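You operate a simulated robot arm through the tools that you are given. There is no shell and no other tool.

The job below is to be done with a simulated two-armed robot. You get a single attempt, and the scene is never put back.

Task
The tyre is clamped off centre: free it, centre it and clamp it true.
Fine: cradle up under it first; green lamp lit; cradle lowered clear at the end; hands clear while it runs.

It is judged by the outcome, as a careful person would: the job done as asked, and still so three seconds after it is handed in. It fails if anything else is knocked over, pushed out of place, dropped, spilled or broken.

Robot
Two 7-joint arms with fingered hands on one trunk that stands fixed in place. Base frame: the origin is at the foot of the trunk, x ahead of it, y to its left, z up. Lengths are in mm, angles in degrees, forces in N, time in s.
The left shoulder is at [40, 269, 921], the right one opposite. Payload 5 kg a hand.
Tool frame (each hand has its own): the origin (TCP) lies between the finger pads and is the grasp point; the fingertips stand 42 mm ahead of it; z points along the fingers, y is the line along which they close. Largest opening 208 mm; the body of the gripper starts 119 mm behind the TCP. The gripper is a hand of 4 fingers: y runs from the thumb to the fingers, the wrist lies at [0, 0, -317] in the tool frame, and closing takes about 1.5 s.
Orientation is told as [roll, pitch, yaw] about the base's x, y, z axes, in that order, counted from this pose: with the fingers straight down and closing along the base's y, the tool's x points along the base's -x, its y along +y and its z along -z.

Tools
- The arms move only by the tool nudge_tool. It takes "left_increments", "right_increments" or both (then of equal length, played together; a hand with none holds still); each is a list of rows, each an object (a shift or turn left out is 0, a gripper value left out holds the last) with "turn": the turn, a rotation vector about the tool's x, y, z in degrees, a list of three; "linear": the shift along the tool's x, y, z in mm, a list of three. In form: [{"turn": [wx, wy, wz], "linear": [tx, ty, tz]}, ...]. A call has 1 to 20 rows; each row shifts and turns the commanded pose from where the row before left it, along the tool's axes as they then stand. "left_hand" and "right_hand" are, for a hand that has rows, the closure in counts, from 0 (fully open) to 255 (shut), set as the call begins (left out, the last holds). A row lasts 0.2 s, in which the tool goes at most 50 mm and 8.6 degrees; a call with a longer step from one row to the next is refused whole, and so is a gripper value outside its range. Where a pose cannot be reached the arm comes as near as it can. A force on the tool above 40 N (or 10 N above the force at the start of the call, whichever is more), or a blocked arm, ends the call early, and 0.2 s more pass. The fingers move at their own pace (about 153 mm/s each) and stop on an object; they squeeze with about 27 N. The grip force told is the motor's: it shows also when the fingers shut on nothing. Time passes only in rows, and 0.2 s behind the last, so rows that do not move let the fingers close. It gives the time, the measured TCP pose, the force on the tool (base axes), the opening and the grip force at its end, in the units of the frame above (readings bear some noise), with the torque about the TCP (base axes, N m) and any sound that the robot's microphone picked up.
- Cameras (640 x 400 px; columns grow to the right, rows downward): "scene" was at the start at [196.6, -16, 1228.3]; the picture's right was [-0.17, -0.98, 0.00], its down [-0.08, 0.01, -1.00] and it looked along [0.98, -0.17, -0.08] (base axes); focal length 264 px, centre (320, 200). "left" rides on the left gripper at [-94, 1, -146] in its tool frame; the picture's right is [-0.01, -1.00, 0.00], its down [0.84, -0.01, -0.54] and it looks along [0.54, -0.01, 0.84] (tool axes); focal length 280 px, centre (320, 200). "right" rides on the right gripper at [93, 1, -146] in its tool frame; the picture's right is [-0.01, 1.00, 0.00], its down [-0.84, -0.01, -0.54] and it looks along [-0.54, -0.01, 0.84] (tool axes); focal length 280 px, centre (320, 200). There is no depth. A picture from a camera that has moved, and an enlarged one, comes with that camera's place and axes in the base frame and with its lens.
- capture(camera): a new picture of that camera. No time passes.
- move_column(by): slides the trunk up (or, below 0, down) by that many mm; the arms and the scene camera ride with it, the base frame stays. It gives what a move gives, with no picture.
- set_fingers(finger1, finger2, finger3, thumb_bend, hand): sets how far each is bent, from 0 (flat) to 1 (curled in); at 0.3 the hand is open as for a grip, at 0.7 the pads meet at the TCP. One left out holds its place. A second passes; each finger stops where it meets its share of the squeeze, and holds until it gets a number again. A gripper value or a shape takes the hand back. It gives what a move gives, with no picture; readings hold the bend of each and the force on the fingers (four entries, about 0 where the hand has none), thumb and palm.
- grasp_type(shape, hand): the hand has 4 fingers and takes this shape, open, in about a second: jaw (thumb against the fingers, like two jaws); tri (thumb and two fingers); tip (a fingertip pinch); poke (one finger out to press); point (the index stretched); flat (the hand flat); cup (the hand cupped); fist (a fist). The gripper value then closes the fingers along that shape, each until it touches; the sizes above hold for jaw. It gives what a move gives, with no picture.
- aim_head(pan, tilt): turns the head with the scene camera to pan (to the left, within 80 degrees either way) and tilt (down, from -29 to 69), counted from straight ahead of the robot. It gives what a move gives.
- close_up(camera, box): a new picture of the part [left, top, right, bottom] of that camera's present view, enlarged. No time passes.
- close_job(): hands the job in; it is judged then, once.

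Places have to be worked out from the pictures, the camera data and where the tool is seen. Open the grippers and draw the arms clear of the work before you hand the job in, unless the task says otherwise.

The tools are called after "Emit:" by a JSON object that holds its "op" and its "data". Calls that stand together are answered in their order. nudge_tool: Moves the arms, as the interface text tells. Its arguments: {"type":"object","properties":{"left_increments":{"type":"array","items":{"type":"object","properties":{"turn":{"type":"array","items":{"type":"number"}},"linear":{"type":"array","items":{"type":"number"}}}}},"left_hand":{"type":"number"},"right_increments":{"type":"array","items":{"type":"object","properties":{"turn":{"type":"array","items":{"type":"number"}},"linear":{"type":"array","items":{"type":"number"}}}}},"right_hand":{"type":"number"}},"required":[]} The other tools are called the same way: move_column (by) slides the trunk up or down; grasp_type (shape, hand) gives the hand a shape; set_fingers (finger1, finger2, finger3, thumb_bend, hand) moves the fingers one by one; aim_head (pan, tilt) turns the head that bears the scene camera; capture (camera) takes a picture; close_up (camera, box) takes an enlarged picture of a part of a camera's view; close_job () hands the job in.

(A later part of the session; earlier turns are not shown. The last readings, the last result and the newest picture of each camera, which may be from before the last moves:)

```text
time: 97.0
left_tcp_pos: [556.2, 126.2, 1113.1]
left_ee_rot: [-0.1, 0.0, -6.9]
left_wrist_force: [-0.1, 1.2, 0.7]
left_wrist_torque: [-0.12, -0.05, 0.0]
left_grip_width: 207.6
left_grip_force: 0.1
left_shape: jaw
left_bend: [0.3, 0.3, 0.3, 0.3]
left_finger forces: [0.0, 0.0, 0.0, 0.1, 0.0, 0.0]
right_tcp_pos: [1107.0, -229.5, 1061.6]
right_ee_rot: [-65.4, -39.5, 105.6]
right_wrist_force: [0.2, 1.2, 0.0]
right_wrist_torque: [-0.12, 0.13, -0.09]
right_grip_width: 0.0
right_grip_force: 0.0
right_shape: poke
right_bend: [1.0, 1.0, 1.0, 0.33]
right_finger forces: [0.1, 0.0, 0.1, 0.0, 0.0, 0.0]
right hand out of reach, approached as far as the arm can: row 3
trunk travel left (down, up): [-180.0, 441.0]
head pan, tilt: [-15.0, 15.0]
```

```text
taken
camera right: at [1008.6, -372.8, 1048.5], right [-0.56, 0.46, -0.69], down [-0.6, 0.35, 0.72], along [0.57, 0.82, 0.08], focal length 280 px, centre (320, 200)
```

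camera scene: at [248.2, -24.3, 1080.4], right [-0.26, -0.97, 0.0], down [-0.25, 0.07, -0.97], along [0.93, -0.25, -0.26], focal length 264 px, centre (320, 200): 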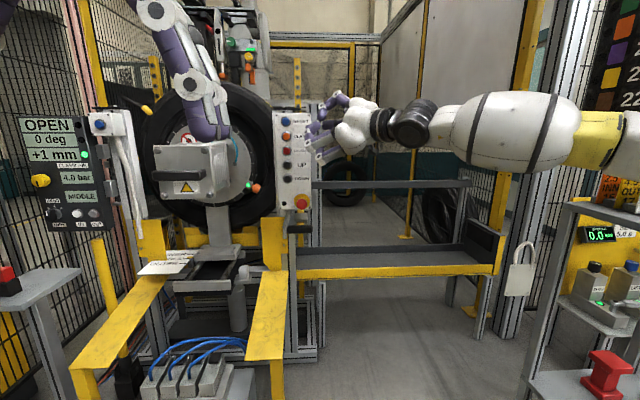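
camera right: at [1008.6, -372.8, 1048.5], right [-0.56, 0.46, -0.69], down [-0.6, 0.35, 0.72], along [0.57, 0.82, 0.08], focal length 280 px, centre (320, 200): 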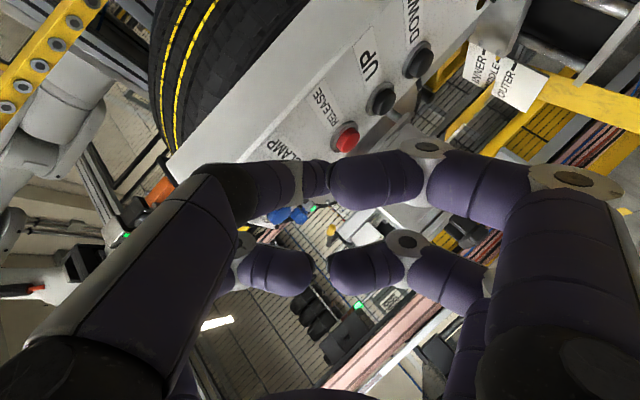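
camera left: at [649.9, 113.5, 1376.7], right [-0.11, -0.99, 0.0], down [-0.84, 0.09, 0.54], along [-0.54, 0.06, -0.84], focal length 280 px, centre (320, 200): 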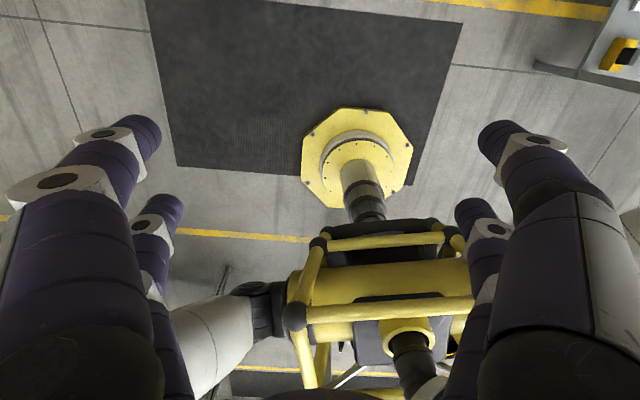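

Pitching down is worse, so level is right. Combining the limit readings, more yaw still gains reach (about 11 mm at 40°), and the caps stand about 20 mm proud of the face, so there is clearance. I'll restore level and roll, then yaw 8° more.

Emit:
{"op": "nudge_tool", "data": {"right_increments": [{"turn": [6.18, -5.82, 0]}, {"turn": [6.18, -5.82, 0]}, {"turn": [0, 0, -8.6]}, {"turn": [0, 0, -8.6]}, {"turn": [0, 0, -8.6]}, {"turn": [0, 0, -8.6]}, {"turn": [0, 0, -8.6]}, {"turn": [0, -8, -0.3]}, {"turn": [0, 0, 0]}]}}

Emit:
{"op": "capture", "data": {"camera": "right"}}

```text
time: 99.0
left_tcp_pos: [557.1, 123.5, 1111.6]
left_ee_rot: [0.1, 0.0, -7.1]
left_wrist_force: [-0.8, -1.2, 0.0]
left_wrist_torque: [0.24, -0.09, -0.01]
left_grip_width: 208.0
left_grip_force: 0.1
left_shape: jaw
left_bend: [0.3, 0.3, 0.3, 0.3]
left_finger forces: [0.1, 0.0, 0.0, 0.0, 0.1, 0.1]
right_tcp_pos: [1108.2, -235.0, 1059.8]
right_ee_rot: [-88.3, 0.6, 130.2]
right_wrist_force: [-0.2, -1.7, 0.4]
right_wrist_torque: [-0.05, 0.09, 0.09]
right_grip_width: 0.0
right_grip_force: 0.0
right_shape: poke
right_bend: [1.0, 1.0, 1.0, 0.33]
right_finger forces: [0.0, 0.1, 0.0, 0.0, 0.1, 0.0]
trunk travel left (down, up): [-180.0, 441.0]
head pan, tilt: [-15.0, 15.0]
```

```text
taken
camera right: at [1056.6, -400.5, 1064.8], right [-0.03, -0.02, -1.0], down [-0.95, 0.3, 0.02], along [0.3, 0.95, -0.02], focal length 280 px, centre (320, 200)
```

right: 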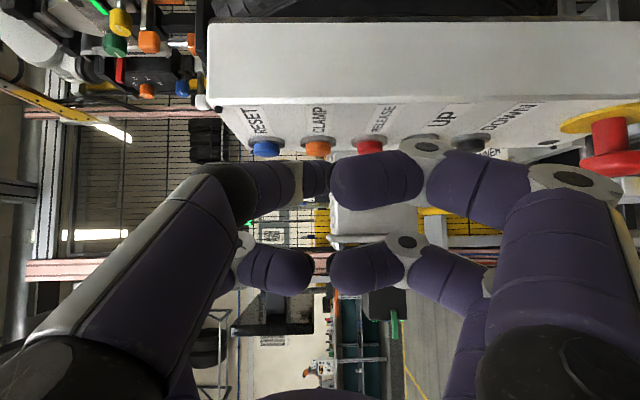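

Now yaw 40°, level, at [1108, -235, 1060]. I'll enlarge the buttons in this side-on view to check how far the caps stand out from the face.

Emit:
{"op": "close_up", "data": {"camera": "right", "box": [220, 80, 420, 205]}}

```text
3.20 times, centred on (320, 142) of right
camera zoom: at [1056.6, -400.5, 1064.8], right [-0.03, -0.02, -1.0], down [-0.95, 0.3, 0.02], along [0.3, 0.95, -0.02], focal length 897 px, centre (320, 384)
```

zoom: 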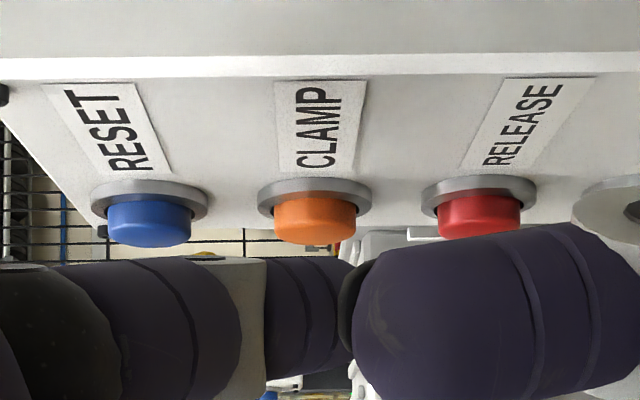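

The cap front is at x≈1180 and the face at about 1194. I'll move in front of CLAMP and then press in small steps.

Emit:
{"op": "nudge_tool", "data": {"right_increments": [{"linear": [-8, -0.2, 24.3]}, {"linear": [-8, -0.2, 24.3]}, {"linear": [0, 0, 0]}]}}

Emit:
{"op": "capture", "data": {"camera": "right"}}

```text
time: 99.8
left_tcp_pos: [557.7, 124.7, 1110.9]
left_ee_rot: [0.1, 0.1, -7.1]
left_wrist_force: [0.0, 0.0, 0.5]
left_wrist_torque: [0.01, -0.05, 0.01]
left_grip_width: 207.8
left_grip_force: 0.2
left_shape: jaw
left_bend: [0.3, 0.3, 0.3, 0.3]
left_finger forces: [0.1, 0.0, 0.0, 0.0, 0.1, 0.0]
right_tcp_pos: [1135.5, -189.2, 1059.0]
right_ee_rot: [-88.2, 0.6, 130.1]
right_wrist_force: [-0.2, 0.2, 0.3]
right_wrist_torque: [-0.1, 0.05, -0.06]
right_grip_width: 0.0
right_grip_force: 0.0
right_shape: poke
right_bend: [1.0, 1.0, 1.0, 0.33]
right_finger forces: [0.0, 0.0, 0.0, 0.0, 0.0, 0.0]
trunk travel left (down, up): [-180.0, 441.0]
head pan, tilt: [-15.0, 15.0]
```

```text
taken
camera right: at [1083.7, -355.1, 1064.5], right [-0.03, -0.02, -1.0], down [-0.95, 0.3, 0.02], along [0.3, 0.95, -0.02], focal length 280 px, centre (320, 200)
```

right: 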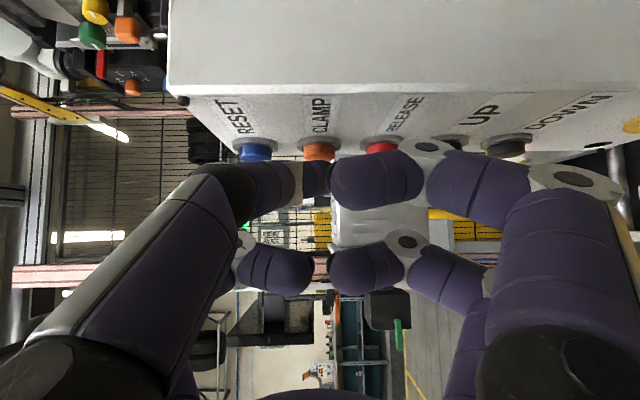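

In reach, with CLAMP centred on the tip. I'll press: 8 mm, then 6 mm more, and hold briefly.

Emit:
{"op": "nudge_tool", "data": {"right_increments": [{"linear": [5.2, -0.2, 6.1]}, {"linear": [3.9, -0.1, 4.6]}, {"linear": [0, 0, 0]}]}}

Emit:
{"op": "close_up", "data": {"camera": "scene", "box": [0, 80, 130, 230]}}

Emit:
{"op": "close_up", "data": {"camera": "right", "box": [220, 80, 420, 205]}}

```text
time: 100.6
left_tcp_pos: [556.8, 125.8, 1110.3]
left_ee_rot: [0.0, -0.1, -7.0]
left_wrist_force: [-0.4, 0.6, 1.0]
left_wrist_torque: [0.02, -0.03, 0.02]
left_grip_width: 208.1
left_grip_force: 0.0
left_shape: jaw
left_bend: [0.3, 0.3, 0.3, 0.3]
left_finger forces: [0.0, 0.1, 0.0, 0.0, 0.0, 0.1]
right_tcp_pos: [1135.8, -189.1, 1059.5]
right_ee_rot: [-88.1, 0.6, 130.1]
right_wrist_force: [-0.7, 0.4, 0.5]
right_wrist_torque: [-0.02, -0.01, -0.02]
right_grip_width: 0.2
right_grip_force: 0.0
right_shape: poke
right_bend: [1.0, 1.0, 1.0, 0.33]
right_finger forces: [0.0, 0.0, 0.0, 0.0, 0.0, 0.0]
right hand out of reach, approached as far as the arm can: row 1, 2
trunk travel left (down, up): [-180.0, 441.0]
head pan, tilt: [-15.0, 15.0]
```

```text
2.67 times, centred on (65, 155) of scene
camera zoom: at [248.3, -24.3, 1080.4], right [-0.26, -0.97, 0.0], down [-0.25, 0.07, -0.97], along [0.93, -0.25, -0.26], focal length 703 px, centre (1000, 320)
```

zoom: 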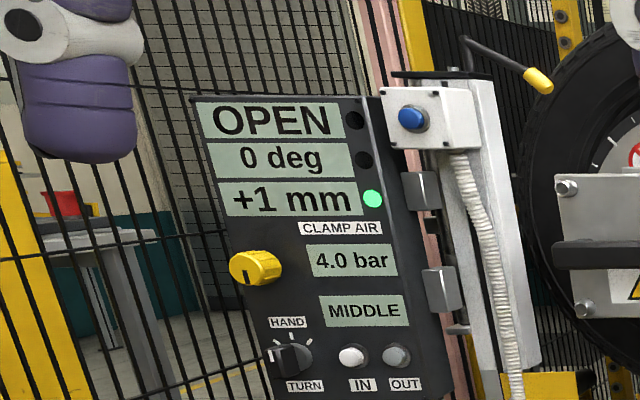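

```text
3.20 times, centred on (320, 142) of right
camera zoom: at [1084.1, -354.7, 1063.7], right [-0.03, -0.02, -1.0], down [-0.95, 0.3, 0.02], along [0.3, 0.95, -0.02], focal length 897 px, centre (320, 384)
```

zoom: 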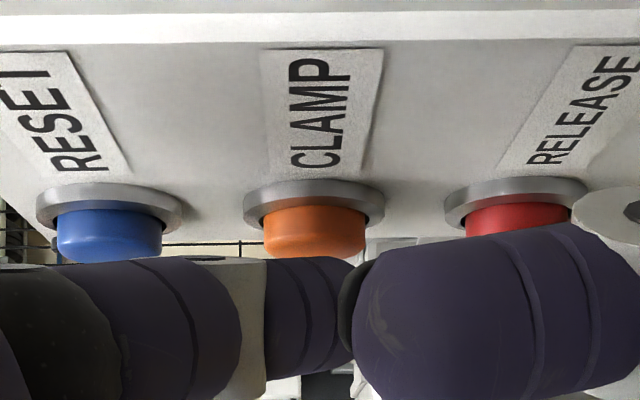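

It stopped at x=1136, so more yaw no longer helps here. I'll look at the arm's actual posture now to see what is limiting.

Emit:
{"op": "aim_head", "data": {"pan": -50, "tilt": 5}}

Emit:
{"op": "capture", "data": {"camera": "scene"}}

Emit:
{"op": "aim_head", "data": {"pan": -78, "tilt": 25}}

Emit:
{"op": "capture", "data": {"camera": "scene"}}

```text
time: 101.6
left_tcp_pos: [557.3, 124.5, 1111.4]
left_ee_rot: [0.0, 0.0, -7.0]
left_wrist_force: [-0.5, 0.7, 0.1]
left_wrist_torque: [-0.01, 0.03, 0.0]
left_grip_width: 207.9
left_grip_force: 0.0
left_shape: jaw
left_bend: [0.3, 0.3, 0.3, 0.3]
left_finger forces: [0.0, 0.0, 0.0, 0.0, 0.0, 0.0]
right_tcp_pos: [1135.2, -188.6, 1058.9]
right_ee_rot: [-88.1, 0.6, 130.2]
right_wrist_force: [-0.2, 0.1, 1.0]
right_wrist_torque: [0.04, -0.01, 0.0]
right_grip_width: 0.1
right_grip_force: 0.2
right_shape: poke
right_bend: [1.0, 1.0, 1.0, 0.33]
right_finger forces: [0.0, 0.1, 0.0, 0.1, 0.0, 0.1]
trunk travel left (down, up): [-180.0, 441.0]
head pan, tilt: [-50.0, 5.0]
```

```text
taken
camera scene: at [217.1, -70.4, 1096.6], right [-0.77, -0.64, 0.0], down [-0.06, 0.07, -1.0], along [0.64, -0.76, -0.09], focal length 264 px, centre (320, 200)
```

scene: 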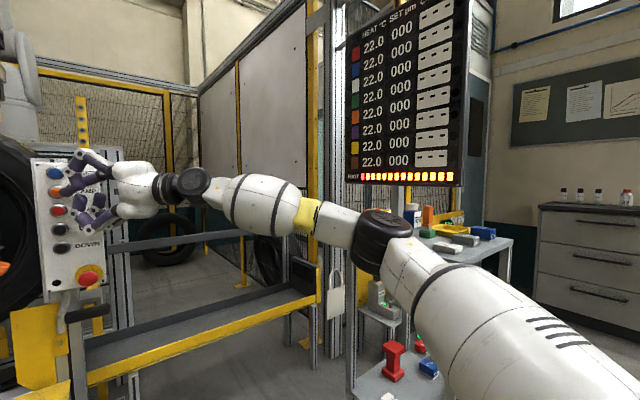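

```text
time: 102.5
left_tcp_pos: [557.4, 124.0, 1110.9]
left_ee_rot: [0.1, 0.0, -7.1]
left_wrist_force: [0.0, -1.3, -0.6]
left_wrist_torque: [0.02, -0.01, -0.02]
left_grip_width: 207.8
left_grip_force: 0.0
left_shape: jaw
left_bend: [0.3, 0.3, 0.3, 0.3]
left_finger forces: [0.0, 0.0, 0.0, 0.0, 0.1, 0.0]
right_tcp_pos: [1136.5, -188.1, 1057.9]
right_ee_rot: [-88.1, 0.5, 130.1]
right_wrist_force: [0.4, -0.3, 0.2]
right_wrist_torque: [-0.01, 0.02, 0.02]
right_grip_width: 0.2
right_grip_force: 0.1
right_shape: poke
right_bend: [1.0, 1.0, 1.0, 0.33]
right_finger forces: [0.0, 0.0, 0.0, 0.0, 0.1, 0.0]
trunk travel left (down, up): [-180.0, 441.0]
head pan, tilt: [-78.0, 25.0]
```

```text
taken
camera scene: at [177.3, -90.2, 1064.2], right [-0.98, -0.21, 0.0], down [-0.09, 0.41, -0.91], along [0.19, -0.89, -0.42], focal length 264 px, centre (320, 200)
```

scene: 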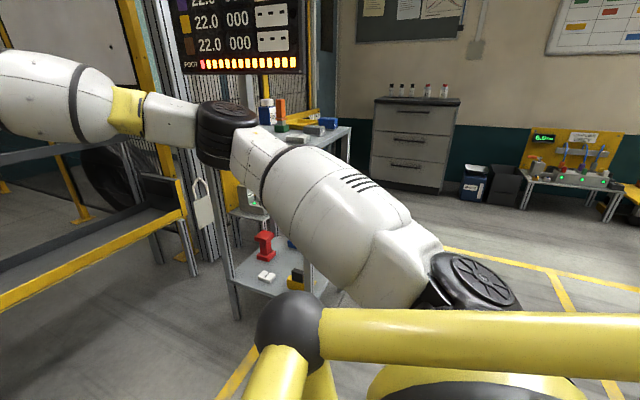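

From all the limit readings I can now fit the arm: the shoulder swing stops with the elbow at a fixed place, and the best reach to CLAMP needs a low trunk, yaw about 33° and the tool tipped up about 12° along the line of the arm. I'll back off and lower the trunk 120 mm first.

Emit:
{"op": "nudge_tool", "data": {"right_increments": [{"linear": [0, 0, -35]}, {"linear": [0, 0, -35]}, {"linear": [0, 0, 0]}]}}

Emit:
{"op": "move_column", "data": {"by": -120}}

Emit:
{"op": "aim_head", "data": {"pan": -10, "tilt": 5}}

Emit:
{"op": "nudge_tool", "data": {"right_increments": [{"linear": [0, -45, 0]}, {"linear": [0, -45, 0]}, {"turn": [0, 7.2, 0.2]}, {"turn": [7, 0, 0]}, {"turn": [7, 0, 0]}, {"linear": [0, 0, 0]}]}}

Emit:
{"op": "capture", "data": {"camera": "right"}}

Emit:
{"op": "capture", "data": {"camera": "scene"}}

```text
time: 103.3
left_tcp_pos: [558.5, 124.7, 1110.2]
left_ee_rot: [0.0, 0.1, -7.0]
left_wrist_force: [-0.6, -0.7, -0.6]
left_wrist_torque: [0.0, -0.02, -0.02]
left_grip_width: 208.0
left_grip_force: 0.1
left_shape: jaw
left_bend: [0.3, 0.3, 0.3, 0.3]
left_finger forces: [0.0, 0.1, 0.0, 0.0, 0.0, 0.1]
right_tcp_pos: [1082.6, -234.7, 1063.2]
right_ee_rot: [-88.1, 0.6, 130.3]
right_wrist_force: [0.4, 0.5, 0.6]
right_wrist_torque: [0.0, 0.0, 0.01]
right_grip_width: 0.2
right_grip_force: 0.0
right_shape: poke
right_bend: [1.0, 1.0, 1.0, 0.33]
right_finger forces: [0.1, 0.0, 0.0, 0.1, 0.0, 0.1]
trunk travel left (down, up): [-180.0, 441.0]
head pan, tilt: [-78.0, 25.0]
```

```text
time: 104.8
left_tcp_pos: [555.8, 124.4, 992.9]
left_ee_rot: [-0.1, -0.1, -7.1]
left_wrist_force: [-1.2, -0.5, 0.4]
left_wrist_torque: [0.05, -0.14, -0.01]
left_grip_width: 207.9
left_grip_force: 0.1
left_shape: jaw
left_bend: [0.3, 0.3, 0.3, 0.3]
left_finger forces: [0.1, 0.0, 0.0, 0.1, 0.0, 0.1]
right_tcp_pos: [1080.8, -232.4, 944.3]
right_ee_rot: [-88.3, 0.8, 130.1]
right_wrist_force: [-0.5, 0.2, 1.5]
right_wrist_torque: [-0.13, 0.14, -0.09]
right_grip_width: 0.0
right_grip_force: 0.1
right_shape: poke
right_bend: [1.0, 1.0, 1.0, 0.33]
right_finger forces: [0.1, 0.0, 0.0, 0.0, 0.1, 0.0]
trunk travel left (down, up): [-60.0, 561.0]
head pan, tilt: [-78.0, 25.0]
```

```text
time: 106.2
left_tcp_pos: [557.0, 125.4, 991.9]
left_ee_rot: [0.0, 0.0, -7.1]
left_wrist_force: [-0.6, -0.6, -0.2]
left_wrist_torque: [0.03, -0.04, -0.01]
left_grip_width: 207.9
left_grip_force: 0.1
left_shape: jaw
left_bend: [0.3, 0.3, 0.3, 0.3]
left_finger forces: [0.1, 0.0, 0.0, 0.0, 0.0, 0.0]
right_tcp_pos: [1083.1, -234.6, 939.9]
right_ee_rot: [-88.2, 0.6, 130.0]
right_wrist_force: [-0.8, 0.5, 0.6]
right_wrist_torque: [0.02, -0.02, 0.02]
right_grip_width: 0.0
right_grip_force: 0.1
right_shape: poke
right_bend: [1.0, 1.0, 1.0, 0.33]
right_finger forces: [0.0, 0.0, 0.0, 0.0, 0.0, 0.0]
trunk travel left (down, up): [-60.0, 561.0]
head pan, tilt: [-10.0, 5.0]
```

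```text
time: 107.6
left_tcp_pos: [557.6, 124.6, 992.3]
left_ee_rot: [0.0, 0.0, -7.1]
left_wrist_force: [-0.8, -0.3, 0.8]
left_wrist_torque: [0.02, -0.02, 0.01]
left_grip_width: 207.8
left_grip_force: 0.1
left_shape: jaw
left_bend: [0.3, 0.3, 0.3, 0.3]
left_finger forces: [0.1, 0.0, 0.0, 0.0, 0.0, 0.1]
right_tcp_pos: [1081.8, -231.4, 1031.9]
right_ee_rot: [-102.4, 0.6, 122.9]
right_wrist_force: [-0.5, 0.2, 0.8]
right_wrist_torque: [-0.03, 0.02, 0.04]
right_grip_width: 0.0
right_grip_force: 0.1
right_shape: poke
right_bend: [1.0, 1.0, 1.0, 0.33]
right_finger forces: [0.0, 0.0, 0.0, 0.0, 0.0, 0.0]
trunk travel left (down, up): [-60.0, 561.0]
head pan, tilt: [-10.0, 5.0]
```

```text
taken
camera right: at [1014.1, -387.7, 1001.6], right [0.18, 0.12, -0.98], down [-0.9, 0.42, -0.11], along [0.4, 0.9, 0.18], focal length 280 px, centre (320, 200)
```

right: 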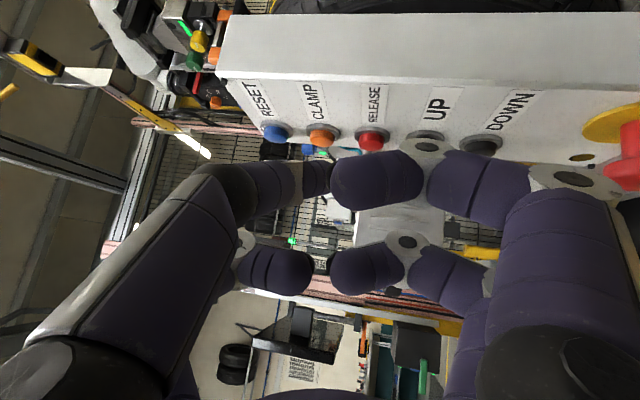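

```text
taken
camera scene: at [322.4, -16.2, 954.8], right [-0.17, -0.98, 0.0], down [-0.09, 0.02, -1.0], along [0.98, -0.17, -0.09], focal length 264 px, centre (320, 200)
```

scene: 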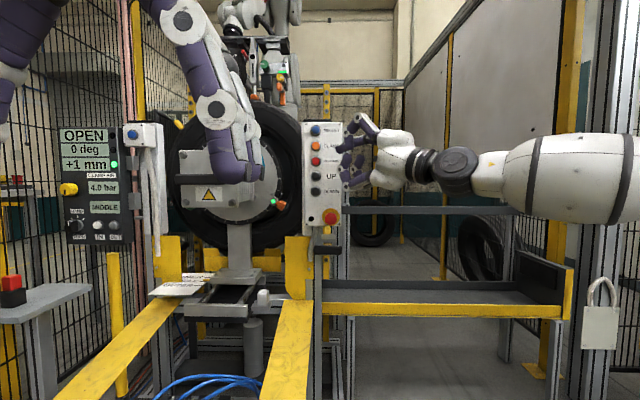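

With the low trunk, the upward tilt is accepted. I'll approach CLAMP to a pre-press point at about [1133, -192, 1047].

Emit:
{"op": "nudge_tool", "data": {"right_increments": [{"linear": [-2.5, -0.45, 32.9]}, {"linear": [-2.5, -0.45, 32.9]}, {"linear": [0, 0, 0]}]}}

Emit:
{"op": "capture", "data": {"camera": "right"}}

```text
time: 108.4
left_tcp_pos: [556.9, 124.1, 992.1]
left_ee_rot: [0.0, 0.0, -7.1]
left_wrist_force: [0.2, -0.3, 0.7]
left_wrist_torque: [-0.03, -0.02, -0.01]
left_grip_width: 208.0
left_grip_force: 0.1
left_shape: jaw
left_bend: [0.3, 0.3, 0.3, 0.3]
left_finger forces: [0.0, 0.0, 0.1, 0.0, 0.0, 0.1]
right_tcp_pos: [1136.3, -191.6, 1045.3]
right_ee_rot: [-102.3, 0.6, 122.9]
right_wrist_force: [0.1, 0.1, 0.1]
right_wrist_torque: [0.02, 0.02, -0.05]
right_grip_width: 0.0
right_grip_force: 0.1
right_shape: poke
right_bend: [1.0, 1.0, 1.0, 0.33]
right_finger forces: [0.0, 0.0, 0.0, 0.0, 0.1, 0.0]
trunk travel left (down, up): [-60.0, 561.0]
head pan, tilt: [-10.0, 5.0]
```

```text
taken
camera right: at [1066.7, -349.3, 1014.3], right [0.18, 0.12, -0.98], down [-0.9, 0.42, -0.11], along [0.4, 0.9, 0.18], focal length 280 px, centre (320, 200)
```

right: 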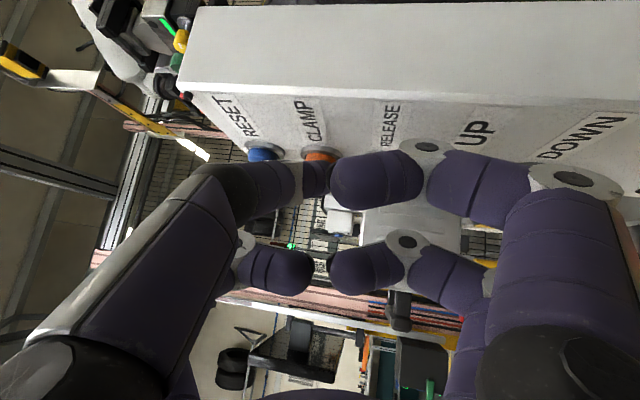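

In reach, with CLAMP centred on the tip. I'll press forward 10 mm then 5 mm, holding briefly.

Emit:
{"op": "nudge_tool", "data": {"right_increments": [{"linear": [3.75, 2.0, 9.3]}, {"linear": [2.7, 0.9, 4.1]}, {"linear": [0, 0, 0]}]}}

Emit:
{"op": "close_up", "data": {"camera": "scene", "box": [40, 110, 180, 260]}}

Emit:
{"op": "capture", "data": {"camera": "right"}}

```text
time: 109.2
left_tcp_pos: [557.4, 124.3, 992.1]
left_ee_rot: [0.0, 0.1, -7.0]
left_wrist_force: [-0.1, -0.5, 0.7]
left_wrist_torque: [0.0, 0.01, 0.02]
left_grip_width: 208.2
left_grip_force: 0.1
left_shape: jaw
left_bend: [0.3, 0.3, 0.3, 0.3]
left_finger forces: [0.1, 0.0, 0.1, 0.0, 0.0, 0.0]
right_tcp_pos: [1150.7, -193.7, 1045.0]
right_ee_rot: [-102.3, 0.6, 122.8]
right_wrist_force: [-5.1, -5.8, -2.5]
right_wrist_torque: [0.04, -0.03, -0.05]
right_grip_width: 0.1
right_grip_force: 0.0
right_shape: poke
right_bend: [1.0, 1.0, 1.0, 0.33]
right_finger forces: [0.0, 0.0, 0.0, 0.0, 8.6, 0.0]
trunk travel left (down, up): [-60.0, 561.0]
head pan, tilt: [-10.0, 5.0]
```

```text
2.67 times, centred on (110, 185) of scene
camera zoom: at [322.8, -16.5, 954.2], right [-0.17, -0.98, 0.0], down [-0.09, 0.02, -1.0], along [0.98, -0.17, -0.09], focal length 703 px, centre (880, 240)
```

zoom: 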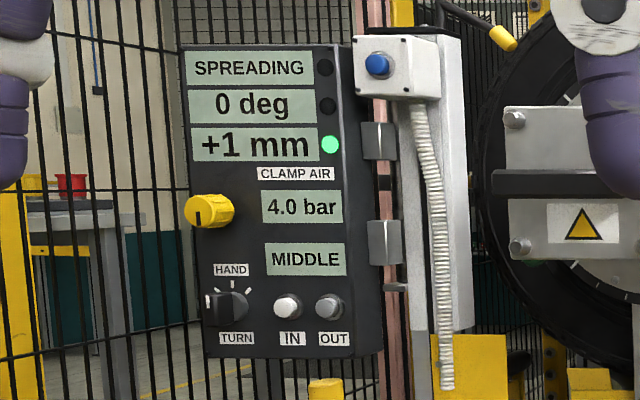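

```text
taken
camera right: at [1080.8, -348.8, 1014.3], right [0.18, 0.12, -0.98], down [-0.9, 0.42, -0.11], along [0.4, 0.9, 0.18], focal length 280 px, centre (320, 200)
```

right: 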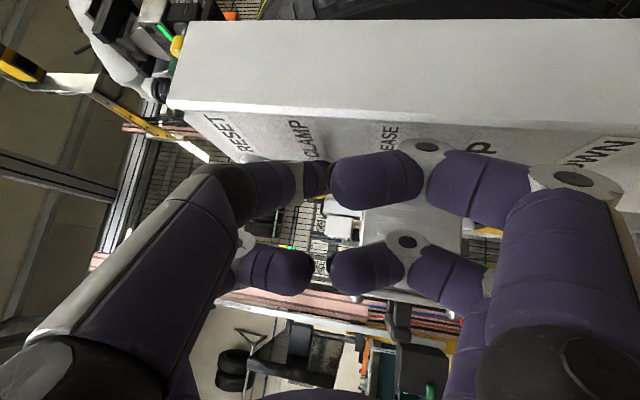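

The display shows SPREADING with the green lamp lit at +1 mm: the clamp is working. I'll draw the hand back clear while it runs.

Emit:
{"op": "nudge_tool", "data": {"right_increments": [{"linear": [-9, -3, -22]}, {"linear": [0, 0, -40]}, {"linear": [0, 0, -40]}, {"linear": [0, 0, 0]}, {"linear": [0, 0, 0]}]}}

Emit:
{"op": "close_up", "data": {"camera": "scene", "box": [40, 110, 180, 260]}}

Emit:
{"op": "capture", "data": {"camera": "scene"}}

```text
time: 110.4
left_tcp_pos: [556.6, 125.0, 990.5]
left_ee_rot: [0.0, 0.0, -7.2]
left_wrist_force: [-0.4, 0.0, 0.6]
left_wrist_torque: [-0.01, -0.02, 0.01]
left_grip_width: 207.7
left_grip_force: 0.1
left_shape: jaw
left_bend: [0.3, 0.3, 0.3, 0.3]
left_finger forces: [0.0, 0.0, 0.0, 0.0, 0.0, 0.0]
right_tcp_pos: [1062.3, -235.7, 1027.5]
right_ee_rot: [-102.1, 0.6, 122.9]
right_wrist_force: [1.3, -0.2, -0.6]
right_wrist_torque: [-0.02, 0.02, -0.04]
right_grip_width: 0.0
right_grip_force: 0.0
right_shape: poke
right_bend: [1.0, 1.0, 1.0, 0.33]
right_finger forces: [0.0, 0.0, 0.1, 0.0, 0.0, 0.1]
trunk travel left (down, up): [-60.0, 561.0]
head pan, tilt: [-10.0, 5.0]
```

```text
2.67 times, centred on (110, 185) of scene
camera zoom: at [322.7, -16.1, 954.2], right [-0.17, -0.98, 0.0], down [-0.09, 0.02, -1.0], along [0.98, -0.17, -0.09], focal length 703 px, centre (880, 240)
```

zoom: 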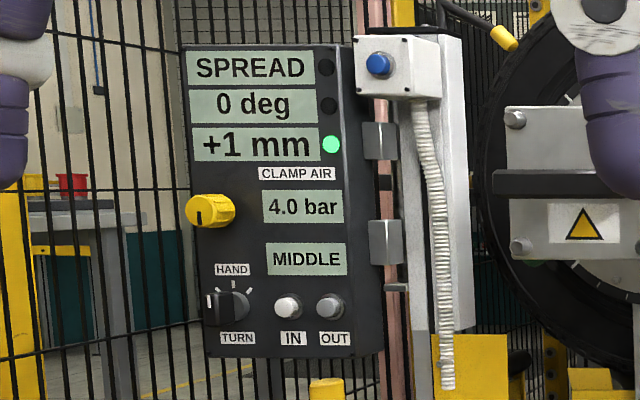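

```text
taken
camera scene: at [322.7, -16.1, 954.2], right [-0.17, -0.98, 0.0], down [-0.09, 0.02, -1.0], along [0.98, -0.17, -0.09], focal length 264 px, centre (320, 200)
```

scene: 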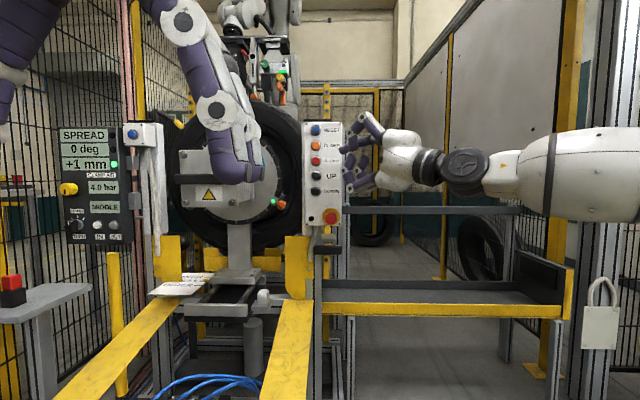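

It now reads SPREAD rather than CLAMPED. I'll wait a little with the hand clear, to see whether it proceeds by itself.

Emit:
{"op": "nudge_tool", "data": {"right_increments": [{"linear": [0, 0, 0]}, {"linear": [0, 0, 0]}, {"linear": [0, 0, 0]}, {"linear": [0, 0, 0]}, {"linear": [0, 0, 0]}, {"linear": [0, 0, 0]}, {"linear": [0, 0, 0]}, {"linear": [0, 0, 0]}, {"linear": [0, 0, 0]}, {"linear": [0, 0, 0]}]}}

Emit:
{"op": "close_up", "data": {"camera": "scene", "box": [40, 110, 180, 260]}}

Emit:
{"op": "close_up", "data": {"camera": "scene", "box": [150, 90, 350, 310]}}

```text
time: 112.6
left_tcp_pos: [556.6, 125.5, 992.2]
left_ee_rot: [0.0, -0.1, -6.9]
left_wrist_force: [-0.7, 1.2, 0.1]
left_wrist_torque: [0.04, 0.02, 0.03]
left_grip_width: 207.9
left_grip_force: 0.2
left_shape: jaw
left_bend: [0.3, 0.3, 0.3, 0.3]
left_finger forces: [0.0, 0.0, 0.0, 0.1, 0.0, 0.1]
right_tcp_pos: [1062.4, -236.0, 1025.7]
right_ee_rot: [-102.2, 0.7, 122.9]
right_wrist_force: [0.0, 0.3, 0.2]
right_wrist_torque: [0.0, -0.04, 0.02]
right_grip_width: 0.0
right_grip_force: 0.0
right_shape: poke
right_bend: [1.0, 1.0, 1.0, 0.33]
right_finger forces: [0.1, 0.0, 0.0, 0.0, 0.0, 0.0]
trunk travel left (down, up): [-60.0, 561.0]
head pan, tilt: [-10.0, 5.0]
```

```text
2.67 times, centred on (110, 185) of scene
camera zoom: at [322.8, -16.0, 954.2], right [-0.17, -0.98, 0.0], down [-0.09, 0.02, -1.0], along [0.98, -0.17, -0.09], focal length 703 px, centre (880, 240)
```

zoom: 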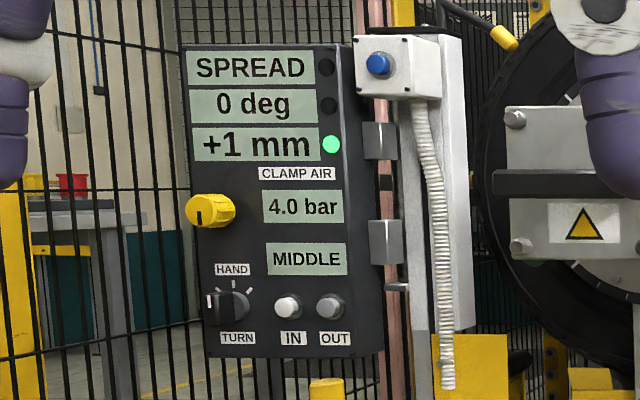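

```text
1.82 times, centred on (250, 200) of scene
camera zoom: at [322.8, -16.0, 954.2], right [-0.17, -0.98, 0.0], down [-0.09, 0.02, -1.0], along [0.98, -0.17, -0.09], focal length 480 px, centre (447, 200)
```

zoom: 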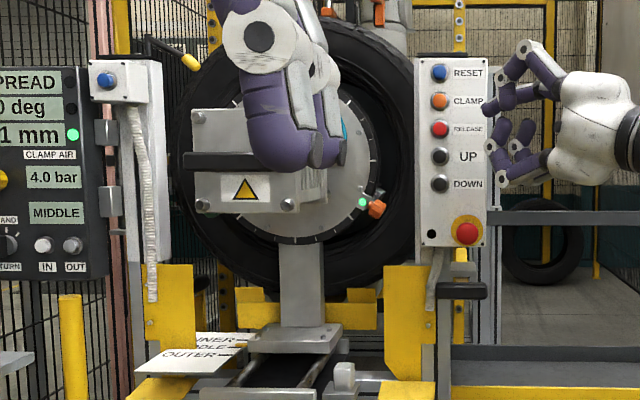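

It stays at SPREAD. Before pressing anything else I'll check the HMI's state and cause panel.

Emit:
{"op": "aim_head", "data": {"pan": 25, "tilt": 0}}

Emit:
{"op": "capture", "data": {"camera": "scene"}}

```text
time: 113.6
left_tcp_pos: [558.0, 125.3, 991.5]
left_ee_rot: [0.1, 0.0, -6.9]
left_wrist_force: [-0.4, 0.1, 0.2]
left_wrist_torque: [0.02, -0.05, -0.01]
left_grip_width: 208.0
left_grip_force: 0.2
left_shape: jaw
left_bend: [0.3, 0.3, 0.3, 0.3]
left_finger forces: [0.0, 0.0, 0.0, 0.1, 0.0, 0.1]
right_tcp_pos: [1062.0, -235.2, 1027.2]
right_ee_rot: [-102.3, 0.6, 122.9]
right_wrist_force: [0.0, -0.2, -0.1]
right_wrist_torque: [-0.02, 0.01, -0.01]
right_grip_width: 0.0
right_grip_force: 0.1
right_shape: poke
right_bend: [1.0, 1.0, 1.0, 0.33]
right_finger forces: [0.1, 0.1, 0.0, 0.0, 0.1, 0.0]
trunk travel left (down, up): [-60.0, 561.0]
head pan, tilt: [25.0, 0.0]
```

```text
taken
camera scene: at [314.0, 37.9, 962.1], right [0.42, -0.91, 0.0], down [0.0, 0.0, -1.0], along [0.91, 0.42, 0.0], focal length 264 px, centre (320, 200)
```

scene: 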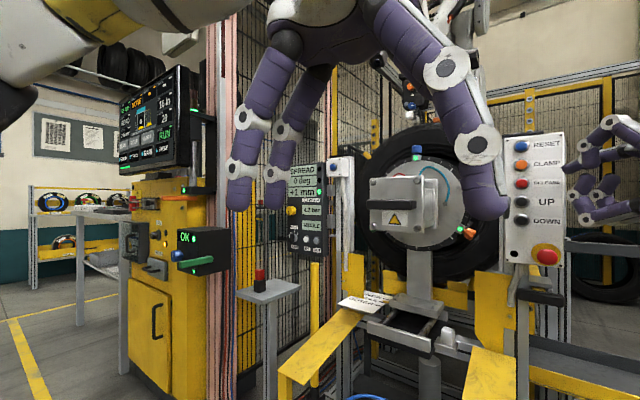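

I'll enlarge the HMI and the chuck area.

Emit:
{"op": "close_up", "data": {"camera": "scene", "box": [105, 55, 225, 185]}}

Emit:
{"op": "close_up", "data": {"camera": "scene", "box": [350, 120, 500, 300]}}

Emit:
{"op": "close_up", "data": {"camera": "scene", "box": [270, 140, 370, 270]}}

```text
3.08 times, centred on (165, 120) of scene
camera zoom: at [314.0, 37.9, 962.1], right [0.42, -0.91, 0.0], down [0.0, 0.0, -1.0], along [0.91, 0.42, 0.0], focal length 811 px, centre (797, 446)
```

zoom: 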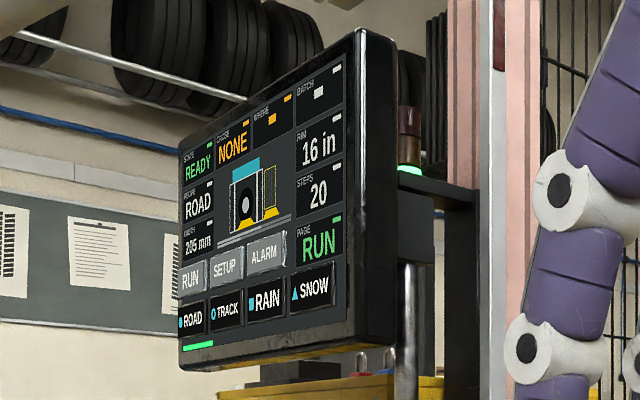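

```text
2.22 times, centred on (425, 210) of scene
camera zoom: at [314.0, 37.9, 962.1], right [0.42, -0.91, 0.0], down [0.0, 0.0, -1.0], along [0.91, 0.42, 0.0], focal length 586 px, centre (87, 178)
```

zoom: 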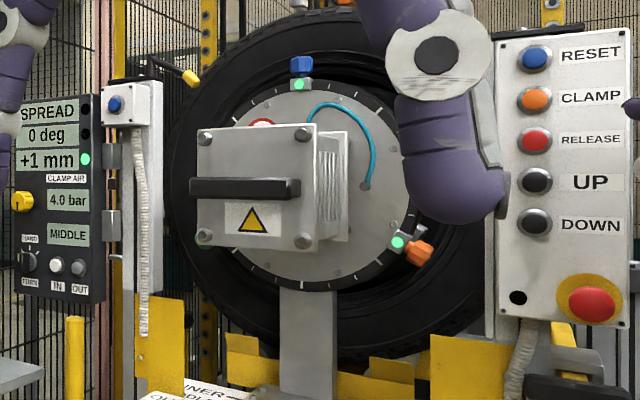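

```text
3.08 times, centred on (320, 205) of scene
camera zoom: at [314.0, 37.9, 962.1], right [0.42, -0.91, 0.0], down [0.0, 0.0, -1.0], along [0.91, 0.42, 0.0], focal length 811 px, centre (320, 185)
```

zoom: 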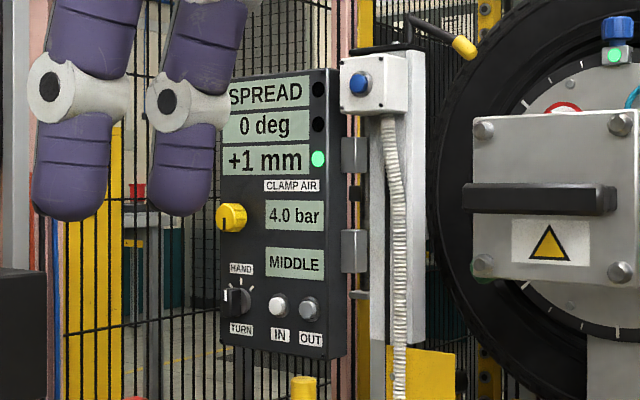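

The HMI shows READY with no cause, so SPREAD looks like the first stage of clamping. I'll return to CLAMP and press it a second time to see whether it goes on to CLAMPED.

Emit:
{"op": "aim_head", "data": {"pan": -10, "tilt": 5}}

Emit:
{"op": "nudge_tool", "data": {"right_increments": [{"linear": [1.6, 0.4, 44]}, {"linear": [1.6, 0.4, 44]}, {"linear": [0, 0, 0]}]}}

Emit:
{"op": "capture", "data": {"camera": "right"}}

```text
time: 114.6
left_tcp_pos: [557.0, 124.8, 991.3]
left_ee_rot: [0.1, 0.0, -7.0]
left_wrist_force: [0.3, -0.5, 0.7]
left_wrist_torque: [0.0, -0.02, -0.05]
left_grip_width: 207.8
left_grip_force: 0.1
left_shape: jaw
left_bend: [0.3, 0.3, 0.3, 0.3]
left_finger forces: [0.0, 0.0, 0.1, 0.0, 0.0, 0.1]
right_tcp_pos: [1062.3, -235.4, 1027.4]
right_ee_rot: [-102.3, 0.7, 122.9]
right_wrist_force: [-0.3, 0.1, -0.3]
right_wrist_torque: [-0.02, -0.03, 0.0]
right_grip_width: 0.0
right_grip_force: 0.1
right_shape: poke
right_bend: [1.0, 1.0, 1.0, 0.33]
right_finger forces: [0.0, 0.0, 0.0, 0.0, 0.1, 0.0]
trunk travel left (down, up): [-60.0, 561.0]
head pan, tilt: [-10.0, 5.0]
```

```text
time: 115.4
left_tcp_pos: [557.1, 125.3, 991.5]
left_ee_rot: [0.1, 0.0, -7.0]
left_wrist_force: [0.2, 0.4, 0.8]
left_wrist_torque: [-0.04, 0.01, 0.0]
left_grip_width: 208.0
left_grip_force: 0.1
left_shape: jaw
left_bend: [0.3, 0.3, 0.3, 0.3]
left_finger forces: [0.0, 0.1, 0.0, 0.1, 0.1, 0.1]
right_tcp_pos: [1135.2, -192.4, 1047.8]
right_ee_rot: [-102.3, 0.5, 123.0]
right_wrist_force: [-0.4, 0.2, -0.1]
right_wrist_torque: [-0.05, 0.05, -0.06]
right_grip_width: 0.0
right_grip_force: 0.1
right_shape: poke
right_bend: [1.0, 1.0, 1.0, 0.33]
right_finger forces: [0.0, 0.1, 0.0, 0.0, 0.0, 0.0]
trunk travel left (down, up): [-60.0, 561.0]
head pan, tilt: [-10.0, 5.0]
```

```text
taken
camera right: at [1066.7, -349.8, 1016.1], right [0.18, 0.12, -0.98], down [-0.9, 0.42, -0.11], along [0.4, 0.9, 0.18], focal length 280 px, centre (320, 200)
```

right: 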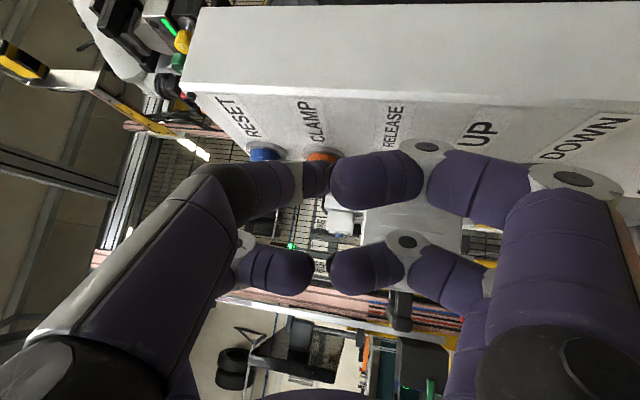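

The tip is in front of CLAMP exactly as before. I'll press it the second time and read the display.

Emit:
{"op": "nudge_tool", "data": {"right_increments": [{"linear": [3.75, 2.0, 9.3]}, {"linear": [2.7, 0.9, 4.1]}, {"linear": [0, 0, 0]}]}}

Emit:
{"op": "close_up", "data": {"camera": "scene", "box": [40, 110, 180, 260]}}

```text
time: 116.2
left_tcp_pos: [558.0, 123.7, 991.5]
left_ee_rot: [0.0, 0.0, -7.1]
left_wrist_force: [0.7, -0.7, 0.1]
left_wrist_torque: [-0.02, -0.01, -0.03]
left_grip_width: 208.0
left_grip_force: 0.1
left_shape: jaw
left_bend: [0.3, 0.3, 0.3, 0.3]
left_finger forces: [0.1, 0.0, 0.0, 0.0, 0.0, 0.0]
right_tcp_pos: [1151.5, -192.9, 1044.7]
right_ee_rot: [-102.2, 0.6, 123.0]
right_wrist_force: [-4.6, -5.9, -2.0]
right_wrist_torque: [-0.04, 0.06, -0.05]
right_grip_width: 0.3
right_grip_force: 0.0
right_shape: poke
right_bend: [1.0, 1.0, 1.0, 0.33]
right_finger forces: [0.1, 0.1, 0.1, 0.0, 8.4, 0.0]
trunk travel left (down, up): [-60.0, 561.0]
head pan, tilt: [-10.0, 5.0]
```

```text
2.67 times, centred on (110, 185) of scene
camera zoom: at [322.8, -16.5, 954.2], right [-0.17, -0.98, 0.0], down [-0.09, 0.02, -1.0], along [0.98, -0.17, -0.09], focal length 703 px, centre (880, 240)
```

zoom: 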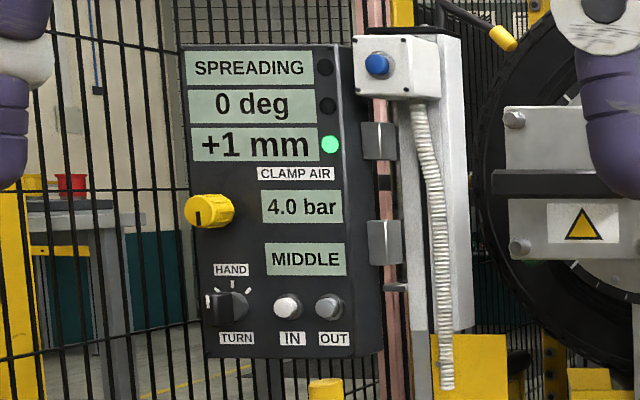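

It says SPREADING again, so CLAMP works while held. I'll keep holding it until it reaches CLAMPED.

Emit:
{"op": "nudge_tool", "data": {"right_increments": [{"linear": [0, 0, 0]}, {"linear": [0, 0, 0]}, {"linear": [0, 0, 0]}]}}

Emit:
{"op": "close_up", "data": {"camera": "scene", "box": [40, 110, 180, 260]}}

```text
time: 117.0
left_tcp_pos: [556.8, 123.7, 991.4]
left_ee_rot: [0.0, 0.0, -7.0]
left_wrist_force: [-0.6, -0.5, 1.0]
left_wrist_torque: [-0.02, 0.0, -0.02]
left_grip_width: 207.6
left_grip_force: 0.0
left_shape: jaw
left_bend: [0.3, 0.3, 0.3, 0.3]
left_finger forces: [0.0, 0.0, 0.1, 0.0, 0.1, 0.0]
right_tcp_pos: [1150.5, -192.5, 1045.7]
right_ee_rot: [-102.2, 0.5, 122.9]
right_wrist_force: [-5.6, -9.6, -3.4]
right_wrist_torque: [-0.01, 0.05, -0.16]
right_grip_width: 0.0
right_grip_force: 0.2
right_shape: poke
right_bend: [1.0, 1.0, 1.0, 0.33]
right_finger forces: [0.1, 0.0, 0.0, 0.0, 12.4, 0.1]
trunk travel left (down, up): [-60.0, 561.0]
head pan, tilt: [-10.0, 5.0]
```

```text
2.67 times, centred on (110, 185) of scene
camera zoom: at [322.8, -16.6, 954.2], right [-0.17, -0.98, 0.0], down [-0.09, 0.02, -1.0], along [0.98, -0.17, -0.09], focal length 703 px, centre (880, 240)
```

zoom: 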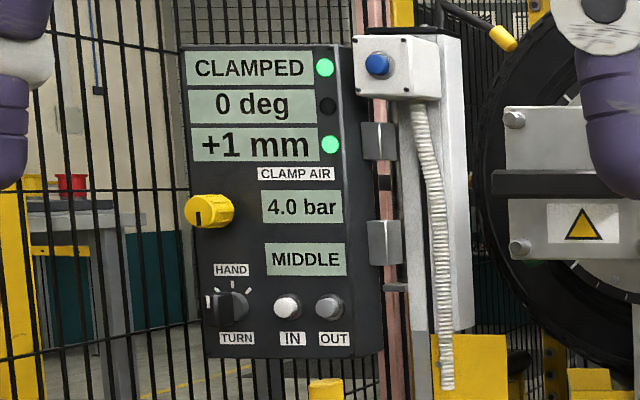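

CLAMPED, with the green lamps lit beside CLAMPED and beside +1 mm. I'll let go of the button, draw back clear, and confirm it holds.

Emit:
{"op": "nudge_tool", "data": {"right_increments": [{"linear": [-9, -3, -22]}, {"linear": [0, 0, -40]}, {"linear": [0, 0, -40]}, {"linear": [0, 0, 0]}, {"linear": [0, 0, 0]}, {"linear": [0, 0, 0]}]}}

Emit:
{"op": "close_up", "data": {"camera": "scene", "box": [40, 110, 180, 260]}}

Emit:
{"op": "close_up", "data": {"camera": "scene", "box": [150, 90, 350, 310]}}

```text
time: 118.4
left_tcp_pos: [556.7, 123.9, 990.9]
left_ee_rot: [0.0, 0.0, -7.0]
left_wrist_force: [-0.6, 0.2, 0.0]
left_wrist_torque: [-0.01, 0.01, -0.04]
left_grip_width: 208.0
left_grip_force: 0.2
left_shape: jaw
left_bend: [0.3, 0.3, 0.3, 0.3]
left_finger forces: [0.1, 0.0, 0.0, 0.0, 0.0, 0.0]
right_tcp_pos: [1061.7, -238.0, 1026.4]
right_ee_rot: [-102.1, 0.6, 122.9]
right_wrist_force: [0.2, 0.0, 0.8]
right_wrist_torque: [-0.02, 0.0, 0.01]
right_grip_width: 0.3
right_grip_force: 0.1
right_shape: poke
right_bend: [1.0, 1.0, 1.0, 0.33]
right_finger forces: [0.0, 0.1, 0.1, 0.0, 0.0, 0.1]
trunk travel left (down, up): [-60.0, 561.0]
head pan, tilt: [-10.0, 5.0]
```

```text
2.67 times, centred on (110, 185) of scene
camera zoom: at [322.9, -16.1, 954.2], right [-0.17, -0.98, 0.0], down [-0.09, 0.02, -1.0], along [0.98, -0.17, -0.09], focal length 703 px, centre (880, 240)
```

zoom: 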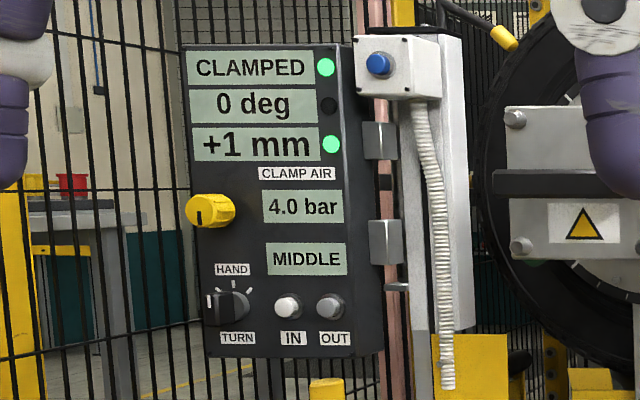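

```text
1.82 times, centred on (250, 200) of scene
camera zoom: at [322.9, -16.1, 954.2], right [-0.17, -0.98, 0.0], down [-0.09, 0.02, -1.0], along [0.98, -0.17, -0.09], focal length 480 px, centre (447, 200)
```

zoom: 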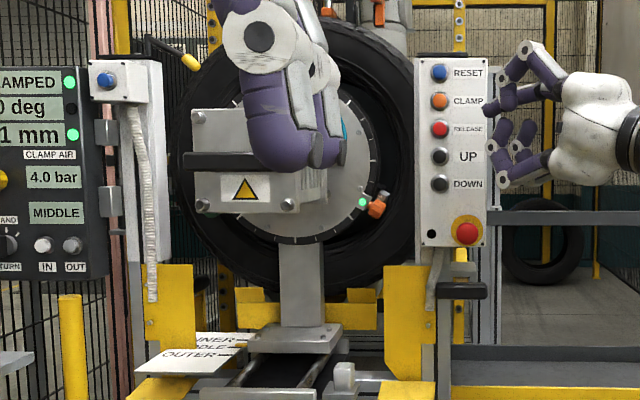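

It holds CLAMPED with the green lamps lit. Next is DOWN, which sits above the emergency stop, so I'll turn the hand flat (roll to 180°, level, yaw 22°) to keep the curled fingers well above the red mushroom head.

Emit:
{"op": "nudge_tool", "data": {"right_increments": [{"turn": [-6.15, 0, 0]}, {"turn": [-6.15, 0, 0]}, {"turn": [0, 5.5, 0]}, {"turn": [0, 5.5, 0]}, {"turn": [0, 0, -8.5]}, {"turn": [0, 0, -8.5]}, {"turn": [0, 0, -8.5]}, {"turn": [0, 0, -8.5]}, {"turn": [0, 0, -8.5]}, {"turn": [0, 0, -8.5]}, {"turn": [0, 0, -8.5]}, {"turn": [0, 0, -8.5]}, {"turn": [0, 0, -8.5]}, {"turn": [0, 0, -8.5]}, {"turn": [0, 0, -5]}, {"linear": [0, 0, 0]}]}}

Emit:
{"op": "capture", "data": {"camera": "right"}}

Emit:
{"op": "capture", "data": {"camera": "scene"}}

```text
time: 121.8
left_tcp_pos: [557.9, 124.6, 991.0]
left_ee_rot: [0.0, 0.0, -7.0]
left_wrist_force: [0.2, -0.5, 0.6]
left_wrist_torque: [0.01, 0.01, -0.01]
left_grip_width: 207.7
left_grip_force: 0.0
left_shape: jaw
left_bend: [0.3, 0.3, 0.3, 0.3]
left_finger forces: [0.0, 0.0, 0.0, 0.0, 0.0, 0.0]
right_tcp_pos: [1060.6, -236.6, 1029.7]
right_ee_rot: [93.3, 89.4, -64.8]
right_wrist_force: [0.3, 0.3, -0.4]
right_wrist_torque: [0.0, -0.04, -0.01]
right_grip_width: 0.0
right_grip_force: 0.1
right_shape: poke
right_bend: [1.0, 1.0, 1.0, 0.33]
right_finger forces: [0.0, 0.0, 0.0, 0.1, 0.0, 0.1]
right hand out of reach, approached as far as the arm can: row 3, 4
trunk travel left (down, up): [-60.0, 561.0]
head pan, tilt: [-10.0, 5.0]
```

```text
taken
camera right: at [925.0, -292.2, 1123.7], right [0.37, -0.93, 0.0], down [-0.5, -0.2, -0.84], along [0.78, 0.32, -0.54], focal length 280 px, centre (320, 200)
```

right: 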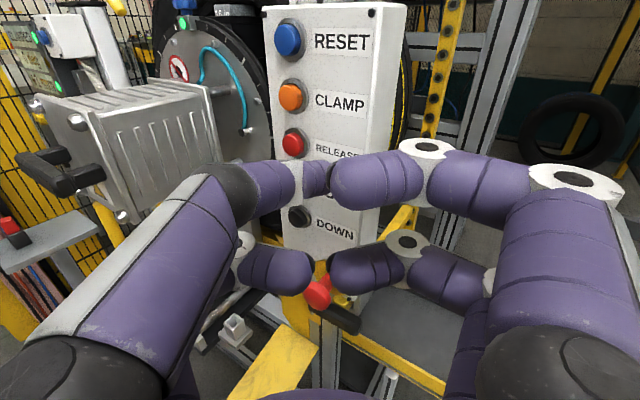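

```text
taken
camera scene: at [322.9, -16.0, 954.2], right [-0.17, -0.98, 0.0], down [-0.09, 0.02, -1.0], along [0.98, -0.17, -0.09], focal length 264 px, centre (320, 200)
```

scene: 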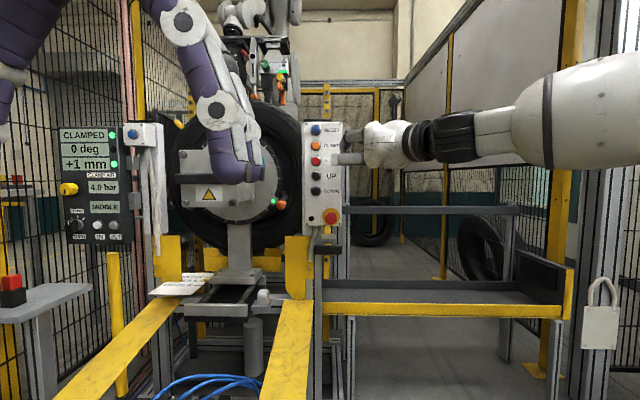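

The hand is flat now and level, and the display still reads CLAMPED, green. I'll lower to DOWN's height, about z=907, still 100 mm back, and look.

Emit:
{"op": "nudge_tool", "data": {"right_increments": [{"linear": [-41, 0, 0]}, {"linear": [-41, 0, 0]}, {"linear": [-41, 0, 0]}, {"linear": [0, 0, 0]}]}}

Emit:
{"op": "capture", "data": {"camera": "right"}}

Emit:
{"op": "close_up", "data": {"camera": "scene", "box": [290, 110, 430, 260]}}

```text
time: 122.8
left_tcp_pos: [556.5, 125.4, 992.4]
left_ee_rot: [0.0, 0.0, -7.2]
left_wrist_force: [-1.0, -1.2, 0.6]
left_wrist_torque: [0.0, -0.06, -0.01]
left_grip_width: 208.0
left_grip_force: 0.0
left_shape: jaw
left_bend: [0.3, 0.3, 0.3, 0.3]
left_finger forces: [0.0, 0.0, 0.0, 0.0, 0.1, 0.0]
right_tcp_pos: [1060.3, -239.5, 908.1]
right_ee_rot: [101.2, 89.3, -56.8]
right_wrist_force: [-0.7, -0.3, 0.7]
right_wrist_torque: [-0.02, 0.06, 0.02]
right_grip_width: 0.0
right_grip_force: 0.1
right_shape: poke
right_bend: [1.0, 1.0, 1.0, 0.33]
right_finger forces: [0.1, 0.0, 0.0, 0.0, 0.1, 0.0]
trunk travel left (down, up): [-60.0, 561.0]
head pan, tilt: [-10.0, 5.0]
```

```text
taken
camera right: at [923.9, -295.0, 1001.9], right [0.37, -0.93, 0.0], down [-0.5, -0.2, -0.84], along [0.78, 0.32, -0.54], focal length 280 px, centre (320, 200)
```

right: 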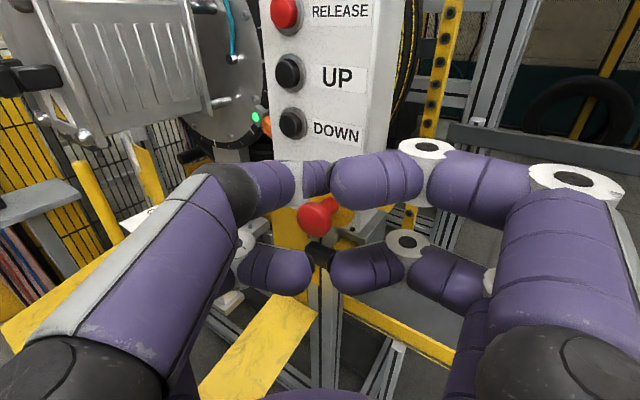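

```text
2.67 times, centred on (360, 185) of scene
camera zoom: at [322.3, -16.1, 954.7], right [-0.17, -0.98, 0.0], down [-0.09, 0.02, -1.0], along [0.98, -0.17, -0.09], focal length 703 px, centre (213, 240)
```

zoom: 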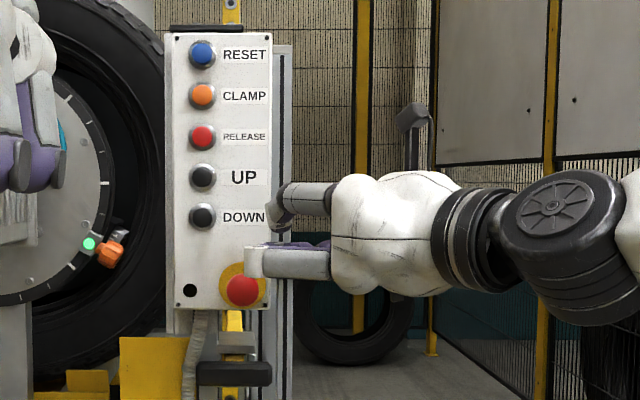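

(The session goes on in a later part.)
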